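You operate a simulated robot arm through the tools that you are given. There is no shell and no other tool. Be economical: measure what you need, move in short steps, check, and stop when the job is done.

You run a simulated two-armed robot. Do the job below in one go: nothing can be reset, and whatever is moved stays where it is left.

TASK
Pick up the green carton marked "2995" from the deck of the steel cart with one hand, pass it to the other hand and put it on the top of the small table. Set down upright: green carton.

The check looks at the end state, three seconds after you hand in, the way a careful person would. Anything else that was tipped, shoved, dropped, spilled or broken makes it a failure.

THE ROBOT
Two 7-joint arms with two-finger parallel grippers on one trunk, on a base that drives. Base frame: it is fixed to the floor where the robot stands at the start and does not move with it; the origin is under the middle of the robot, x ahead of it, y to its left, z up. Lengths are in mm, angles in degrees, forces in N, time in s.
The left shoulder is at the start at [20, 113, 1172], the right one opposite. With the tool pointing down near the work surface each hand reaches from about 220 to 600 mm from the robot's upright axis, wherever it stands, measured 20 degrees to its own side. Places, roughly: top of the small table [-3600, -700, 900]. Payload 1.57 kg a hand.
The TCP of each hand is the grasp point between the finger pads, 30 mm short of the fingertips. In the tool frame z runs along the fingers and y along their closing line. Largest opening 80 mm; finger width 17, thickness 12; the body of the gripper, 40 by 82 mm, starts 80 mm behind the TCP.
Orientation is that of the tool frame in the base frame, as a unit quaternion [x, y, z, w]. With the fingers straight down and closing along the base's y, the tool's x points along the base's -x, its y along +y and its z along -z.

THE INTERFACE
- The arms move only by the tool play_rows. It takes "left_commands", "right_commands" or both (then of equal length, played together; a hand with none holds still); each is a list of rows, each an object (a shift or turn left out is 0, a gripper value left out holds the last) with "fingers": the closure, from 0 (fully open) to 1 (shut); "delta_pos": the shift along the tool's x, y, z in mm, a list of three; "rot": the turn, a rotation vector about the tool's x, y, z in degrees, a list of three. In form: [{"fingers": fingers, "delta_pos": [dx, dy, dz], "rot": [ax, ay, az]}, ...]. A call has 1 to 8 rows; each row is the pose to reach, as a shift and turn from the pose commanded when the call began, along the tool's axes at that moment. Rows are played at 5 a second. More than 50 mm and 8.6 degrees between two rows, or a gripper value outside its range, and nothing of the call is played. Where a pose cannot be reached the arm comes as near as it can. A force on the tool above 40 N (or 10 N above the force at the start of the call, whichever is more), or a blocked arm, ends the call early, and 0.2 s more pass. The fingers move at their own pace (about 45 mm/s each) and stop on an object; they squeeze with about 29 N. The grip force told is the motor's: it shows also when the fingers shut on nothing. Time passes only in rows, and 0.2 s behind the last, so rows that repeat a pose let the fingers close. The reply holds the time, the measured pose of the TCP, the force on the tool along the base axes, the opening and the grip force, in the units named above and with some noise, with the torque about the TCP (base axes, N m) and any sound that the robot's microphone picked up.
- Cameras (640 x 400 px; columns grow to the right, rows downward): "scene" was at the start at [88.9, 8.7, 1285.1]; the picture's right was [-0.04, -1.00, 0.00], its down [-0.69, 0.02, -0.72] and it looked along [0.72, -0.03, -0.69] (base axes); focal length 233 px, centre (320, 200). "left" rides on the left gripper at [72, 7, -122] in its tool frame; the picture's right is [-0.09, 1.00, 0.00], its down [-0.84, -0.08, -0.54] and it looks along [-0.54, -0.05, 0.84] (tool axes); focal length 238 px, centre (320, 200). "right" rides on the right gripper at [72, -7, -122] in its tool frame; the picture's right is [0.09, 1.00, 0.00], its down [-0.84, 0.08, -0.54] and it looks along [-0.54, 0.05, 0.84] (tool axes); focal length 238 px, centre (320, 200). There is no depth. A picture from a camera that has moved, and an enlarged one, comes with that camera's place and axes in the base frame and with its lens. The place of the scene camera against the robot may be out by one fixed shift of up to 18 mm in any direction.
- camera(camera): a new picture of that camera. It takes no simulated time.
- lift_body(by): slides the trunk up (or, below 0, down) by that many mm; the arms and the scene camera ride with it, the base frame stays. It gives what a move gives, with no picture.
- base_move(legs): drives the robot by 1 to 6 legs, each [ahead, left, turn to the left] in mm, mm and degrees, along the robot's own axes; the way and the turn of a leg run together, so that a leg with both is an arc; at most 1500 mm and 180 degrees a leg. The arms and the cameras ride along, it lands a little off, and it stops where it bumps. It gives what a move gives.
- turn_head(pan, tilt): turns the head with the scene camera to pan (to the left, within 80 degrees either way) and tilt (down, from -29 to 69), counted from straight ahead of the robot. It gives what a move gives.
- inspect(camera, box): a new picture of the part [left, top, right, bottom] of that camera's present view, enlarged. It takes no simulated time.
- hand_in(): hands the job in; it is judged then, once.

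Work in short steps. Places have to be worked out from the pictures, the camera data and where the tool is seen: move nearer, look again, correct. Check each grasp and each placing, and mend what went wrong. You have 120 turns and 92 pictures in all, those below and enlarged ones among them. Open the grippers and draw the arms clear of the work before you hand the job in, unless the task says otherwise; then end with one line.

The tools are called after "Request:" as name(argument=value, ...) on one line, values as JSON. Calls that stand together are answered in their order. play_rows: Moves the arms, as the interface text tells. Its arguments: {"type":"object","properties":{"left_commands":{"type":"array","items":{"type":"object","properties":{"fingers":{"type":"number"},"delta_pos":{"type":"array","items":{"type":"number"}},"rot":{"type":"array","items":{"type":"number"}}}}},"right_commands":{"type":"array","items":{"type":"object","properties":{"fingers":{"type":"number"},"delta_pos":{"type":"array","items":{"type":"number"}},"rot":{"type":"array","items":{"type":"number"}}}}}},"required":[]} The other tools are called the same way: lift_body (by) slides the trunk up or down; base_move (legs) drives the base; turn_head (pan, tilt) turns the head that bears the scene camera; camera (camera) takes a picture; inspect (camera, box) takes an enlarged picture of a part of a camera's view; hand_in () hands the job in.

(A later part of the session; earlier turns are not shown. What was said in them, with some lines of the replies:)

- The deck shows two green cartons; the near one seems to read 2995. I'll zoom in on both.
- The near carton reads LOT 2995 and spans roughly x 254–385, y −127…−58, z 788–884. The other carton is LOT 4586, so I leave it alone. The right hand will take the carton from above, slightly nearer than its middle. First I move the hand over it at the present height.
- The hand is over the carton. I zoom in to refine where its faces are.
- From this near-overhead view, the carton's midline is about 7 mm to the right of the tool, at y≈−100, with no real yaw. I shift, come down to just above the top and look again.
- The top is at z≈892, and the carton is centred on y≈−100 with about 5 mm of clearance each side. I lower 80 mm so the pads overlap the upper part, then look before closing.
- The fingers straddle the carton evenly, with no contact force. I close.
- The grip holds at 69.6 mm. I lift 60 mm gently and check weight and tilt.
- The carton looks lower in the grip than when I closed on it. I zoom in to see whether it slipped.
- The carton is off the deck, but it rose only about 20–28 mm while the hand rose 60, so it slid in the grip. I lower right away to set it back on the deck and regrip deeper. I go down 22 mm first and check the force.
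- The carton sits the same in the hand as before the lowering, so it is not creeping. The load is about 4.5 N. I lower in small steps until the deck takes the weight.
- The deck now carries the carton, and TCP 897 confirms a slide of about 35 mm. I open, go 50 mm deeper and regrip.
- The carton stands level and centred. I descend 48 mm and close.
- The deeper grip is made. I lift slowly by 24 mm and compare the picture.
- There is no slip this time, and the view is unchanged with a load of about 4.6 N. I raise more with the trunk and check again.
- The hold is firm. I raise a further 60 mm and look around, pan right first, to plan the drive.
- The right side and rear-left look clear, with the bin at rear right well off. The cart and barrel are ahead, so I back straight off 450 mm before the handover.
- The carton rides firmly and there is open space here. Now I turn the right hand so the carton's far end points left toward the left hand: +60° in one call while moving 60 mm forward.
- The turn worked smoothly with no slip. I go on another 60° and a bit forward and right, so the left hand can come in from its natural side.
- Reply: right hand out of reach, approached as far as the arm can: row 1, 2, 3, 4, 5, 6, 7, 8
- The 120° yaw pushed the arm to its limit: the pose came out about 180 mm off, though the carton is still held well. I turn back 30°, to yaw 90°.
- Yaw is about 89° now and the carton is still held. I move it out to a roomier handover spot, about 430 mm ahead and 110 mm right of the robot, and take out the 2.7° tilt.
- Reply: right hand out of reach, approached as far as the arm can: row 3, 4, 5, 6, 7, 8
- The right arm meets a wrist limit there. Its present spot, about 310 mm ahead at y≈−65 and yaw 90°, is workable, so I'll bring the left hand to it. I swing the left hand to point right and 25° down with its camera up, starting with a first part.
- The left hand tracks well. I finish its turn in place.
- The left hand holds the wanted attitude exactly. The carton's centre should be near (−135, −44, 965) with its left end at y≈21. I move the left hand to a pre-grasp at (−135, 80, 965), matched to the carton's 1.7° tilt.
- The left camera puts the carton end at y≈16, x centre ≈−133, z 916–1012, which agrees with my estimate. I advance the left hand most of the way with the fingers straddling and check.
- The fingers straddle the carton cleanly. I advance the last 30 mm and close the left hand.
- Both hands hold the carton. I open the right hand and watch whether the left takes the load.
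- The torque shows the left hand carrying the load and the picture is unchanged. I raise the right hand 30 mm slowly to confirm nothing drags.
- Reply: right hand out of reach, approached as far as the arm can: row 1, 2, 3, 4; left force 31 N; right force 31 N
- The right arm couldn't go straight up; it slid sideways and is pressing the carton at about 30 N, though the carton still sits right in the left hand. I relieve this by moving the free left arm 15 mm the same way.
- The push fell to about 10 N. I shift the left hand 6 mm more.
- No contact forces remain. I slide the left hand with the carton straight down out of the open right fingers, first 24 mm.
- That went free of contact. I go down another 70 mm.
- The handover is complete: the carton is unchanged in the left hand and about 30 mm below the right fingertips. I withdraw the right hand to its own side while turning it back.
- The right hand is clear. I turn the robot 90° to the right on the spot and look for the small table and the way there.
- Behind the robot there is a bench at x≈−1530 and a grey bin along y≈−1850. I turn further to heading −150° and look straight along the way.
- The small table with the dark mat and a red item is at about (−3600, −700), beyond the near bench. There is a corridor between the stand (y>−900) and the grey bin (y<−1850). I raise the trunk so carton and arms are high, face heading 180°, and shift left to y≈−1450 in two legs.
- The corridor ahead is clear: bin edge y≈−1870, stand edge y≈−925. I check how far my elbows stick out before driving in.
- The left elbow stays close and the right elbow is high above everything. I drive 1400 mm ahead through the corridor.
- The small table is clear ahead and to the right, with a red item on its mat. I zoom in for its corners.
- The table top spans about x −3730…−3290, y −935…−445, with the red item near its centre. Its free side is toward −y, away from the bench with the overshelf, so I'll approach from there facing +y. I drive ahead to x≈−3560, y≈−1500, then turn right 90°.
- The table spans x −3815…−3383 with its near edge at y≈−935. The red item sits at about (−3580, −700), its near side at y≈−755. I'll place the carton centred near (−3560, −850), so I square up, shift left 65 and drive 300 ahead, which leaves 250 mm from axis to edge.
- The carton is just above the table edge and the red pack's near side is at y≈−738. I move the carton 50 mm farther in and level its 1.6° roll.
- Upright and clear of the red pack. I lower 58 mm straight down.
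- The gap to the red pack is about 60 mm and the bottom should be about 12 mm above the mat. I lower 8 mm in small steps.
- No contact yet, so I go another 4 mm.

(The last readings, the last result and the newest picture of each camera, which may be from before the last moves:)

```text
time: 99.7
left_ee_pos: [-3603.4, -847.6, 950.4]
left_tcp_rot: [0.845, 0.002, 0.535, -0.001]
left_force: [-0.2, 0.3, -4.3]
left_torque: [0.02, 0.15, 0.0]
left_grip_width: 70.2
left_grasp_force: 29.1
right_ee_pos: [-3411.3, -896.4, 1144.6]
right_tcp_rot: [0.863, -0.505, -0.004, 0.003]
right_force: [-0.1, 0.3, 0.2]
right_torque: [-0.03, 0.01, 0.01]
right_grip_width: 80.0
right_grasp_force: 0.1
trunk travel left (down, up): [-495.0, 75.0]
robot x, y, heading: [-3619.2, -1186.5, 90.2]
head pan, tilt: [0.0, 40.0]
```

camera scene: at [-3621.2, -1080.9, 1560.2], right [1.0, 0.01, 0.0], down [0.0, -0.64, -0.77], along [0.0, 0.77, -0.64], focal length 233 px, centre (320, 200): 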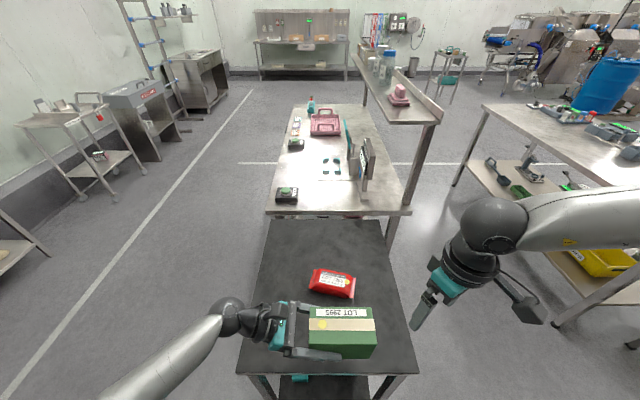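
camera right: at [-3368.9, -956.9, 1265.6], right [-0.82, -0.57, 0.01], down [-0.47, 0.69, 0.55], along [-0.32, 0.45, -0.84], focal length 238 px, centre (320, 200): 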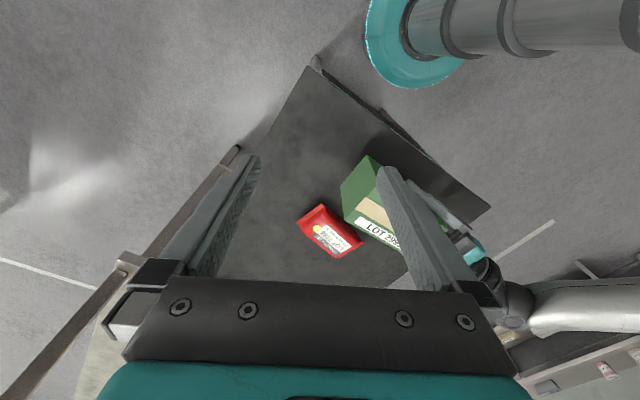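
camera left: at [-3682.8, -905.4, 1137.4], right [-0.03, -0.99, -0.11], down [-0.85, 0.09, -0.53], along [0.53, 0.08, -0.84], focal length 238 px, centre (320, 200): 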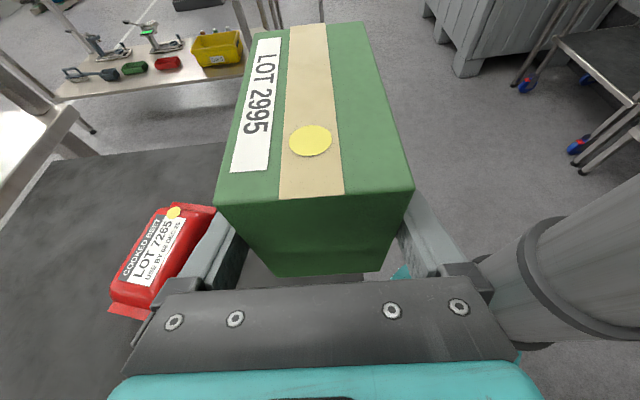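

Still free, so I continue in 1 mm steps.

Request:
play_rows(left_commands=[{"delta_pos": [-0.9, 0, 0.4]}, {"delta_pos": [-1.8, 0, 0.8]}, {"delta_pos": [-2.7, 0, 1.3]}, {"delta_pos": [-2.7, 0, 1.3]}])

Request:
inspect(camera="scene", box=[280, 280, 400, 380])

```text
time: 100.7
left_ee_pos: [-3603.4, -846.6, 949.4]
left_tcp_rot: [0.844, 0.002, 0.537, -0.001]
left_force: [0.1, 0.3, -4.4]
left_torque: [0.02, 0.12, 0.0]
left_grip_width: 69.9
left_grasp_force: 29.0
right_ee_pos: [-3411.6, -896.9, 1144.8]
right_tcp_rot: [0.863, -0.506, -0.004, 0.002]
right_force: [0.0, -0.5, -0.6]
right_torque: [0.02, 0.0, -0.02]
right_grip_width: 80.0
right_grasp_force: 0.0
trunk travel left (down, up): [-495.0, 75.0]
robot x, y, heading: [-3617.7, -1187.8, 90.4]
head pan, tilt: [0.0, 40.0]
```

```text
4.00 times, centred on (340, 330) of scene
camera zoom: at [-3621.2, -1082.3, 1560.3], right [1.0, 0.01, 0.0], down [0.0, -0.64, -0.77], along [0.0, 0.77, -0.64], focal length 930 px, centre (240, -320)
```

zoom: 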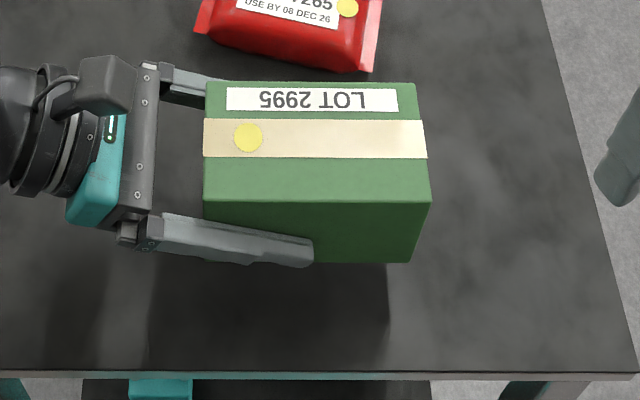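

Still hanging free, so I keep lowering, 6 mm more.

Request:
play_rows(left_commands=[{"delta_pos": [-1.4, 0, 0.6]}, {"delta_pos": [-2.7, 0, 1.3]}, {"delta_pos": [-4.1, 0, 1.9]}, {"delta_pos": [-5.4, 0, 2.5]}, {"delta_pos": [-5.4, 0, 2.5]}])

```text
time: 101.9
left_ee_pos: [-3603.5, -846.1, 943.0]
left_tcp_rot: [0.844, 0.003, 0.536, -0.002]
left_force: [0.5, -0.6, -4.7]
left_torque: [0.02, 0.15, 0.02]
left_grip_width: 70.0
left_grasp_force: 29.5
right_ee_pos: [-3411.5, -897.4, 1143.3]
right_tcp_rot: [0.863, -0.505, -0.004, 0.002]
right_force: [-0.1, 0.0, -0.6]
right_torque: [0.02, 0.0, 0.0]
right_grip_width: 79.9
right_grasp_force: 0.1
trunk travel left (down, up): [-495.0, 75.0]
robot x, y, heading: [-3618.4, -1189.8, 90.6]
head pan, tilt: [0.0, 40.0]
```

No contact at TCP 943, so I go another 6 mm and look.

Request:
play_rows(left_commands=[{"delta_pos": [-1.4, 0, 0.6]}, {"delta_pos": [-2.7, 0, 1.3]}, {"delta_pos": [-4.1, 0, 1.9]}, {"delta_pos": [-5.4, 0, 2.5]}, {"delta_pos": [-5.4, 0, 2.5]}])

Request:
camera(camera="left")

Request:
inspect(camera="right", box=[300, 130, 460, 270])

```text
time: 103.1
left_ee_pos: [-3603.1, -846.9, 937.1]
left_tcp_rot: [0.844, 0.003, 0.536, -0.001]
left_force: [0.0, -0.3, -4.4]
left_torque: [0.01, 0.12, -0.02]
left_grip_width: 69.7
left_grasp_force: 29.0
right_ee_pos: [-3411.6, -898.5, 1144.3]
right_tcp_rot: [0.863, -0.505, -0.005, 0.003]
right_force: [-0.7, 0.3, 0.3]
right_torque: [-0.01, 0.0, 0.02]
right_grip_width: 79.8
right_grasp_force: 0.0
trunk travel left (down, up): [-495.0, 75.0]
robot x, y, heading: [-3617.9, -1189.1, 90.4]
head pan, tilt: [0.0, 40.0]
```

```text
26 pictures are left
camera left: at [-3682.6, -853.1, 1053.7], right [-0.03, -1.0, -0.08], down [-0.85, 0.07, -0.53], along [0.53, 0.05, -0.85], focal length 238 px, centre (320, 200)
```

left: 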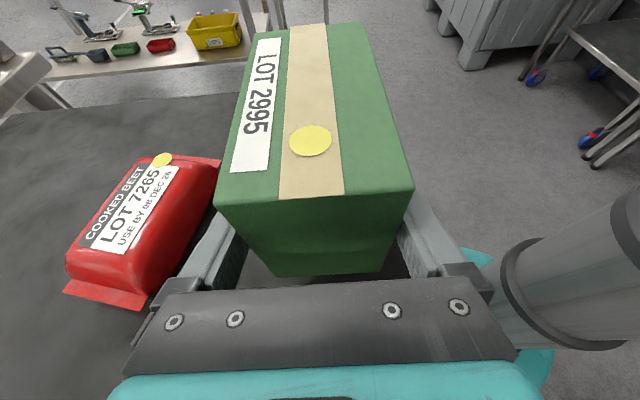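

```text
2.86 times, centred on (380, 200) of right
camera zoom: at [-3368.8, -956.9, 1265.6], right [-0.82, -0.57, 0.01], down [-0.47, 0.69, 0.55], along [-0.32, 0.45, -0.84], focal length 681 px, centre (149, 200)
```

zoom: 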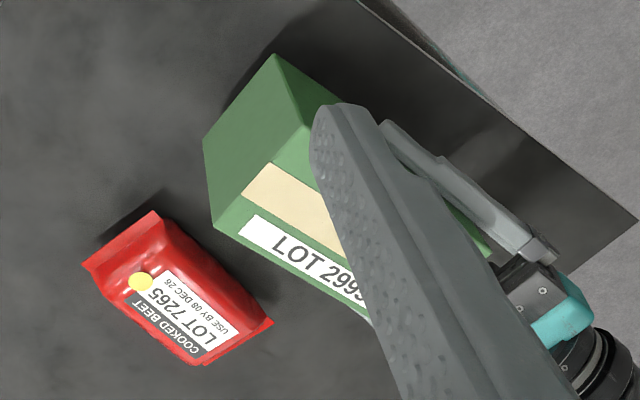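

The mat may lie a little lower than 900, and the shadow shows a small gap remaining. I keep lowering in fine steps.

Request:
play_rows(left_commands=[{"delta_pos": [-1.4, 0, 0.6]}, {"delta_pos": [-2.7, 0, 1.3]}, {"delta_pos": [-4.1, 0, 1.9]}, {"delta_pos": [-5.4, 0, 2.5]}, {"delta_pos": [-5.4, 0, 2.5]}])

```text
time: 104.3
left_ee_pos: [-3604.0, -846.9, 929.7]
left_tcp_rot: [0.844, 0.003, 0.536, -0.002]
left_force: [0.0, -0.1, -4.7]
left_torque: [-0.01, 0.12, 0.04]
left_grip_width: 70.0
left_grasp_force: 28.8
right_ee_pos: [-3411.1, -897.6, 1144.5]
right_tcp_rot: [0.863, -0.505, -0.004, 0.002]
right_force: [-0.8, 0.7, 0.1]
right_torque: [0.03, 0.0, -0.02]
right_grip_width: 79.8
right_grasp_force: 0.0
trunk travel left (down, up): [-495.0, 75.0]
robot x, y, heading: [-3616.4, -1189.0, 90.6]
head pan, tilt: [0.0, 40.0]
```

Still free, so down another 6 mm.

Request:
play_rows(left_commands=[{"delta_pos": [-1.4, 0, 0.6]}, {"delta_pos": [-2.7, 0, 1.3]}, {"delta_pos": [-4.1, 0, 1.9]}, {"delta_pos": [-5.4, 0, 2.5]}, {"delta_pos": [-5.4, 0, 2.5]}])

Request:
inspect(camera="scene", box=[280, 280, 400, 380])

```text
time: 105.5
left_ee_pos: [-3603.5, -847.1, 924.7]
left_tcp_rot: [0.844, 0.002, 0.537, -0.002]
left_force: [0.1, -0.4, -4.9]
left_torque: [0.01, 0.13, 0.0]
left_grip_width: 69.7
left_grasp_force: 28.9
right_ee_pos: [-3411.2, -896.9, 1143.4]
right_tcp_rot: [0.863, -0.506, -0.004, 0.003]
right_force: [-0.1, -0.4, -1.2]
right_torque: [-0.02, 0.06, 0.0]
right_grip_width: 79.8
right_grasp_force: 0.0
trunk travel left (down, up): [-495.0, 75.0]
robot x, y, heading: [-3616.5, -1189.2, 90.4]
head pan, tilt: [0.0, 40.0]
```

```text
4.00 times, centred on (340, 330) of scene
camera zoom: at [-3621.2, -1082.4, 1560.3], right [1.0, 0.01, 0.0], down [0.0, -0.64, -0.77], along [0.0, 0.77, -0.64], focal length 930 px, centre (240, -320)
```

zoom: 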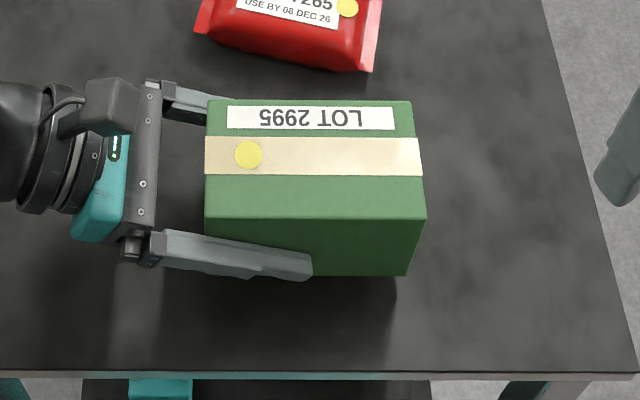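

A rough triangulation of the red pack's corner puts the mat at about 865–880, so contact should come soon. I lower another 6 mm.

Request:
play_rows(left_commands=[{"delta_pos": [-1.4, 0, 0.6]}, {"delta_pos": [-2.7, 0, 1.3]}, {"delta_pos": [-4.1, 0, 1.9]}, {"delta_pos": [-5.4, 0, 2.5]}, {"delta_pos": [-5.4, 0, 2.5]}])

```text
time: 106.7
left_ee_pos: [-3603.9, -847.5, 919.9]
left_tcp_rot: [0.844, 0.003, 0.536, -0.001]
left_force: [-0.1, -0.9, -4.0]
left_torque: [-0.02, 0.11, -0.01]
left_grip_width: 70.0
left_grasp_force: 29.1
right_ee_pos: [-3410.3, -898.0, 1143.9]
right_tcp_rot: [0.863, -0.504, -0.004, 0.002]
right_force: [-0.2, -0.5, -1.0]
right_torque: [-0.06, 0.02, 0.0]
right_grip_width: 80.0
right_grasp_force: 0.1
trunk travel left (down, up): [-495.0, 75.0]
robot x, y, heading: [-3616.4, -1187.4, 90.3]
head pan, tilt: [0.0, 40.0]
```

Still free, so 6 mm more.

Request:
play_rows(left_commands=[{"delta_pos": [-1.4, 0, 0.6]}, {"delta_pos": [-2.7, 0, 1.3]}, {"delta_pos": [-4.1, 0, 1.9]}, {"delta_pos": [-5.4, 0, 2.5]}, {"delta_pos": [-5.4, 0, 2.5]}])

Request:
camera(camera="left")

Request:
inspect(camera="right", box=[300, 130, 460, 270])

```text
time: 107.9
left_ee_pos: [-3603.3, -847.3, 913.7]
left_tcp_rot: [0.844, 0.002, 0.536, -0.001]
left_force: [-0.1, 0.0, -4.0]
left_torque: [-0.01, 0.12, -0.02]
left_grip_width: 70.0
left_grasp_force: 28.4
right_ee_pos: [-3410.7, -897.0, 1143.9]
right_tcp_rot: [0.863, -0.505, -0.004, 0.002]
right_force: [0.1, 0.5, -0.3]
right_torque: [0.04, 0.01, 0.01]
right_grip_width: 80.0
right_grasp_force: 0.0
trunk travel left (down, up): [-495.0, 75.0]
robot x, y, heading: [-3615.4, -1187.9, 90.1]
head pan, tilt: [0.0, 40.0]
```

```text
23 pictures are left
camera left: at [-3682.6, -852.9, 1029.3], right [-0.03, -1.0, -0.08], down [-0.85, 0.07, -0.53], along [0.53, 0.05, -0.85], focal length 238 px, centre (320, 200)
```

left: 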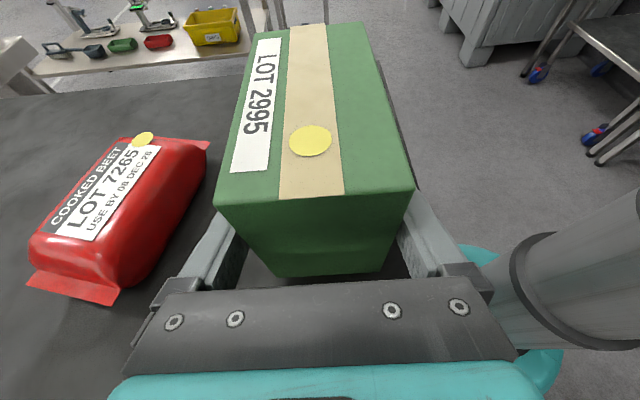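

```text
2.86 times, centred on (380, 200) of right
camera zoom: at [-3368.8, -956.9, 1265.6], right [-0.82, -0.57, 0.01], down [-0.47, 0.69, 0.55], along [-0.32, 0.45, -0.84], focal length 681 px, centre (149, 200)
```

zoom: 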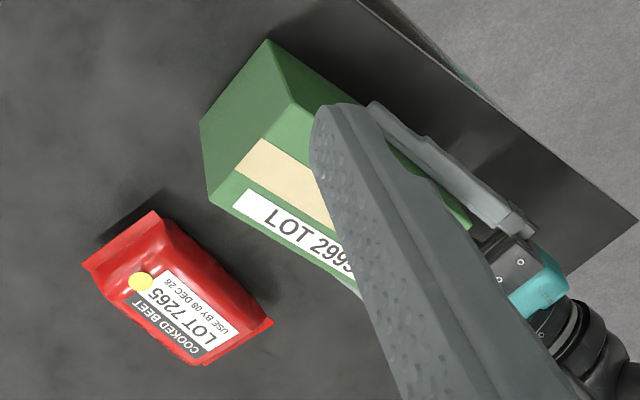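

The carton is still the same in the hand and nothing is touching yet. I continue in 1 mm rows.

Request:
play_rows(left_commands=[{"delta_pos": [-0.9, 0, 0.4]}, {"delta_pos": [-1.8, 0, 0.8]}, {"delta_pos": [-2.7, 0, 1.3]}, {"delta_pos": [-3.6, 0, 1.7]}, {"delta_pos": [-4.5, 0, 2.1]}, {"delta_pos": [-4.5, 0, 2.1]}])

```text
time: 109.3
left_ee_pos: [-3603.2, -846.5, 908.6]
left_tcp_rot: [0.844, 0.002, 0.537, -0.001]
left_force: [-0.5, 0.4, -4.2]
left_torque: [0.0, 0.11, -0.03]
left_grip_width: 70.0
left_grasp_force: 28.8
right_ee_pos: [-3411.4, -896.9, 1143.8]
right_tcp_rot: [0.863, -0.505, -0.004, 0.002]
right_force: [0.3, 0.2, 1.1]
right_torque: [0.0, 0.03, 0.0]
right_grip_width: 79.8
right_grasp_force: 0.0
trunk travel left (down, up): [-495.0, 75.0]
robot x, y, heading: [-3616.7, -1190.4, 90.1]
head pan, tilt: [0.0, 40.0]
```

Still hanging free. I repeat with 6 mm.

Request:
play_rows(left_commands=[{"delta_pos": [-0.9, 0, 0.4]}, {"delta_pos": [-1.8, 0, 0.8]}, {"delta_pos": [-2.7, 0, 1.3]}, {"delta_pos": [-3.6, 0, 1.7]}, {"delta_pos": [-4.5, 0, 2.1]}, {"delta_pos": [-5.4, 0, 2.5]}, {"delta_pos": [-5.4, 0, 2.5]}])

Request:
inspect(camera="scene", box=[280, 280, 400, 380])

```text
time: 110.9
left_ee_pos: [-3604.0, -846.9, 904.1]
left_tcp_rot: [0.843, 0.001, 0.538, -0.002]
left_force: [-7.3, -3.1, 21.0]
left_torque: [-0.56, -0.12, -0.14]
left_grip_width: 69.8
left_grasp_force: 29.4
right_ee_pos: [-3412.8, -899.1, 1144.6]
right_tcp_rot: [0.863, -0.506, -0.005, 0.002]
right_force: [-0.2, 0.5, 0.2]
right_torque: [0.0, 0.01, 0.0]
right_grip_width: 79.8
right_grasp_force: 0.1
trunk travel left (down, up): [-495.0, 75.0]
robot x, y, heading: [-3619.3, -1188.5, 90.4]
head pan, tilt: [0.0, 40.0]
```

```text
4.00 times, centred on (340, 330) of scene
camera zoom: at [-3622.4, -1084.3, 1560.6], right [1.0, 0.01, 0.0], down [0.0, -0.64, -0.77], along [0.0, 0.77, -0.64], focal length 930 px, centre (240, -320)
```

zoom: 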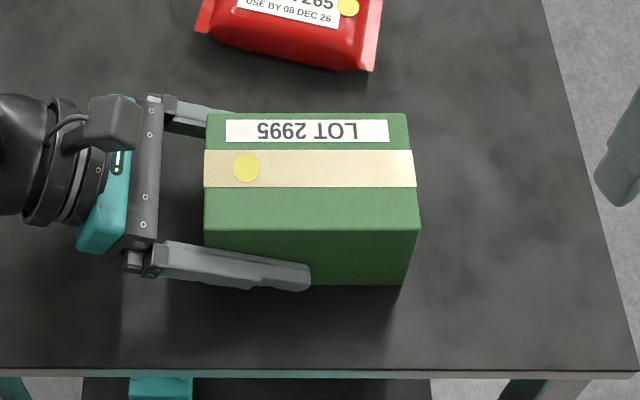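

Contact is felt at TCP≈904, with 21 N upward. I ease up about 2 mm to take off the pressure.

Request:
play_rows(left_commands=[{"delta_pos": [0.9, 0, -0.4]}, {"delta_pos": [1.8, 0, -0.8]}, {"delta_pos": [1.8, 0, -0.8]}])

Request:
camera(camera="left")

```text
time: 111.7
left_ee_pos: [-3603.9, -846.2, 904.8]
left_tcp_rot: [0.844, 0.003, 0.537, -0.003]
left_force: [-3.7, 3.5, 11.4]
left_torque: [0.11, -0.5, -0.15]
left_grip_width: 70.1
left_grasp_force: 28.9
right_ee_pos: [-3412.0, -897.7, 1143.7]
right_tcp_rot: [0.863, -0.505, -0.004, 0.002]
right_force: [-0.1, 0.1, -0.8]
right_torque: [0.0, -0.02, 0.04]
right_grip_width: 80.2
right_grasp_force: 0.0
trunk travel left (down, up): [-495.0, 75.0]
robot x, y, heading: [-3617.9, -1188.3, 90.5]
head pan, tilt: [0.0, 40.0]
```

```text
20 pictures are left
camera left: at [-3683.4, -853.4, 1020.5], right [-0.03, -1.0, -0.08], down [-0.85, 0.07, -0.53], along [0.53, 0.05, -0.85], focal length 238 px, centre (320, 200)
```

left: 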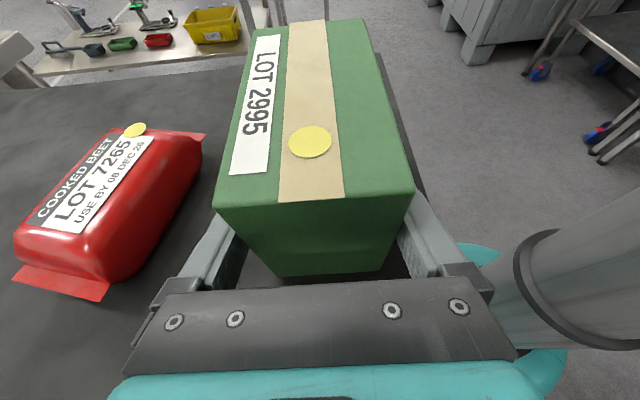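

Carton flat and pressed lightly, about 11 N. I ease 1 mm more and then open the fingers.

Request:
play_rows(left_commands=[{"delta_pos": [0.9, 0, -0.4]}, {"delta_pos": [0.9, 0, -0.4]}, {"delta_pos": [0.9, 0, -0.4], "fingers": 0}, {"delta_pos": [0.9, 0, -0.4]}, {"delta_pos": [0.9, 0, -0.4]}, {"delta_pos": [0.9, 0, -0.4]}])

Request:
camera(camera="left")

Request:
inspect(camera="scene", box=[280, 280, 400, 380])

```text
time: 113.1
left_ee_pos: [-3602.4, -847.7, 905.6]
left_tcp_rot: [0.843, 0.002, 0.537, -0.001]
left_force: [0.4, -0.4, 0.2]
left_torque: [0.01, -0.03, -0.01]
left_grip_width: 80.2
left_grasp_force: 0.1
right_ee_pos: [-3411.7, -897.2, 1144.5]
right_tcp_rot: [0.863, -0.505, -0.004, 0.003]
right_force: [0.1, 0.3, 0.2]
right_torque: [0.0, 0.02, 0.0]
right_grip_width: 80.0
right_grasp_force: 0.1
trunk travel left (down, up): [-495.0, 75.0]
robot x, y, heading: [-3616.4, -1189.4, 90.2]
head pan, tilt: [0.0, 40.0]
```

```text
19 pictures are left
camera left: at [-3683.3, -853.8, 1021.4], right [-0.03, -1.0, -0.08], down [-0.85, 0.07, -0.53], along [0.53, 0.05, -0.85], focal length 238 px, centre (320, 200)
```

left: 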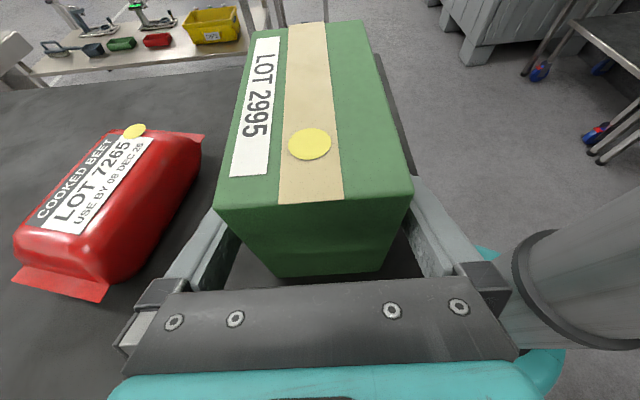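

```text
4.00 times, centred on (340, 330) of scene
camera zoom: at [-3621.2, -1082.6, 1560.3], right [1.0, 0.01, 0.0], down [0.0, -0.64, -0.77], along [0.0, 0.77, -0.64], focal length 930 px, centre (240, -320)
```

zoom: 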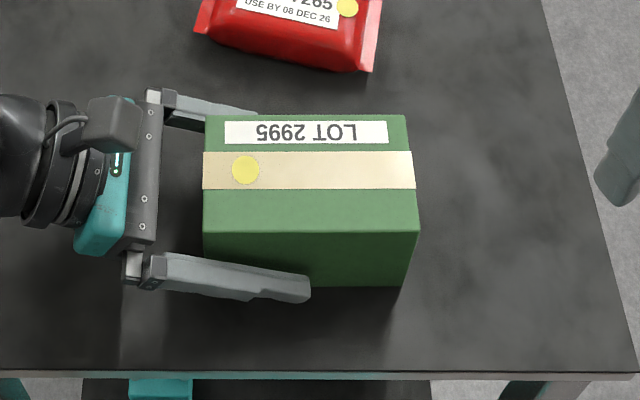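

The carton stands on its own and the fingers are clear on both sides. I back the left hand straight out along its fingers.

Request:
play_rows(left_commands=[{"delta_pos": [0, 0, -10]}, {"delta_pos": [0, 0, -25]}, {"delta_pos": [0, 0, -40]}, {"delta_pos": [0, 0, -58]}, {"delta_pos": [0, 0, -76]}, {"delta_pos": [0, 0, -95]}, {"delta_pos": [0, 0, -115]}, {"delta_pos": [0, 0, -130]}])

Request:
camera(camera="scene")

```text
time: 114.9
left_ee_pos: [-3721.9, -848.3, 961.2]
left_tcp_rot: [0.843, 0.003, 0.537, -0.002]
left_force: [-0.3, 0.3, 0.5]
left_torque: [-0.01, 0.0, -0.02]
left_grip_width: 80.2
left_grasp_force: 0.0
right_ee_pos: [-3410.8, -897.7, 1144.1]
right_tcp_rot: [0.863, -0.505, -0.004, 0.002]
right_force: [-0.4, 0.1, 0.3]
right_torque: [0.04, 0.03, 0.0]
right_grip_width: 80.1
right_grasp_force: 0.0
trunk travel left (down, up): [-495.0, 75.0]
robot x, y, heading: [-3616.6, -1185.5, 90.2]
head pan, tilt: [0.0, 40.0]
```

```text
17 pictures are left
camera scene: at [-3621.4, -1082.6, 1560.3], right [1.0, 0.01, 0.0], down [0.0, -0.64, -0.77], along [0.0, 0.77, -0.64], focal length 233 px, centre (320, 200)
```

scene: 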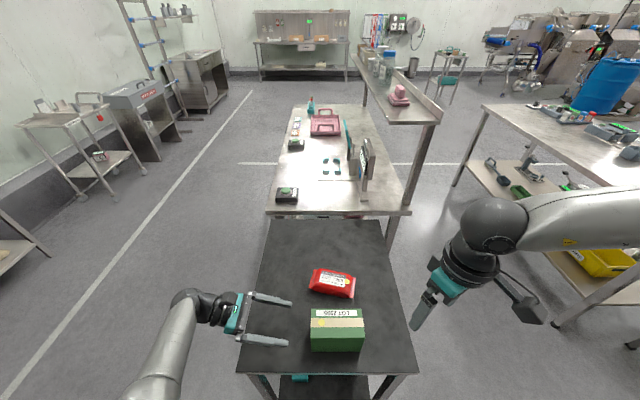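

The fingers are out and the carton stands upright. I raise the trunk to clear the table and back the robot off.

Request:
lift_body(by=70)

Request:
base_move(legs=[[-150, 0, 0], [-200, 0, 0]])

Request:
camera(camera="scene")

Request:
inspect(camera="scene", box=[240, 160, 400, 280])

```text
time: 115.9
left_ee_pos: [-3720.3, -847.4, 1030.0]
left_tcp_rot: [0.844, 0.003, 0.537, -0.002]
left_force: [0.2, -1.3, 0.2]
left_torque: [0.01, 0.02, -0.01]
left_grip_width: 79.9
left_grasp_force: 0.0
right_ee_pos: [-3412.0, -896.8, 1214.4]
right_tcp_rot: [0.863, -0.505, -0.004, 0.002]
right_force: [-0.1, -0.8, 0.3]
right_torque: [-0.02, 0.03, -0.02]
right_grip_width: 79.8
right_grasp_force: 0.0
trunk travel left (down, up): [-565.0, 5.0]
robot x, y, heading: [-3614.2, -1191.6, 90.5]
head pan, tilt: [0.0, 40.0]
```

```text
time: 118.5
left_ee_pos: [-3720.2, -1203.6, 1030.9]
left_tcp_rot: [0.844, 0.003, 0.537, -0.002]
left_force: [0.4, 0.3, -0.2]
left_torque: [0.01, 0.05, 0.03]
left_grip_width: 80.1
left_grasp_force: 0.1
right_ee_pos: [-3410.5, -1251.5, 1214.4]
right_tcp_rot: [0.863, -0.505, -0.005, 0.002]
right_force: [-1.3, -0.3, 1.7]
right_torque: [-0.01, 0.0, 0.03]
right_grip_width: 79.8
right_grasp_force: 0.0
trunk travel left (down, up): [-565.0, 5.0]
robot x, y, heading: [-3614.3, -1543.4, 90.5]
head pan, tilt: [0.0, 40.0]
```

```text
16 pictures are left
camera scene: at [-3619.6, -1438.1, 1630.4], right [1.0, 0.01, 0.0], down [0.01, -0.64, -0.77], along [-0.01, 0.77, -0.64], focal length 233 px, centre (320, 200)
```

scene: 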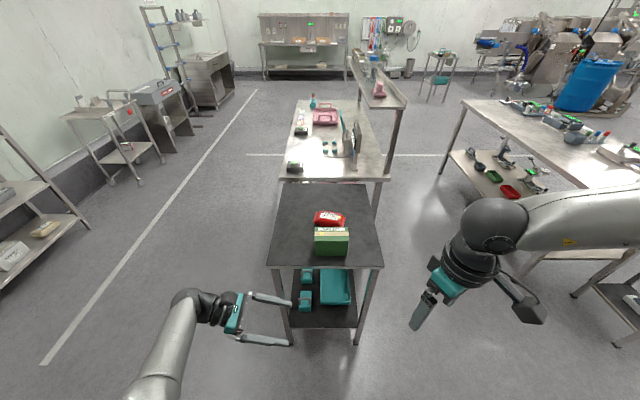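

```text
3.33 times, centred on (320, 220) of scene
camera zoom: at [-3619.6, -1438.1, 1630.4], right [1.0, 0.01, 0.0], down [0.01, -0.64, -0.77], along [-0.01, 0.77, -0.64], focal length 775 px, centre (320, 133)
```

zoom: 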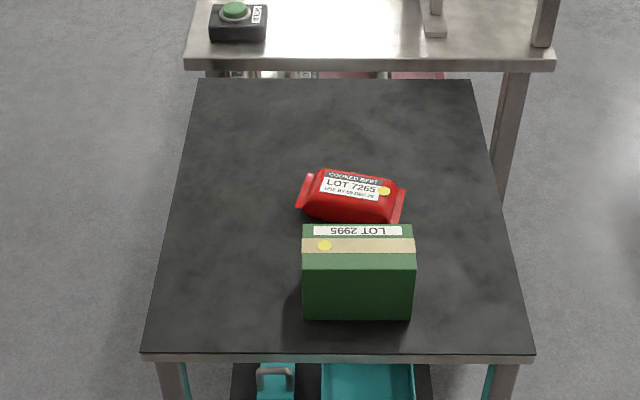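

The carton stands upright and flat on the small table, the red pack is untouched, and both hands are open and clear. I hand in.

Request:
hand_in()

```text
The job is handed in.
```

The green carton "2995" was taken off the cart with the right hand, passed to the left hand and set upright on the small table; nothing else was moved.
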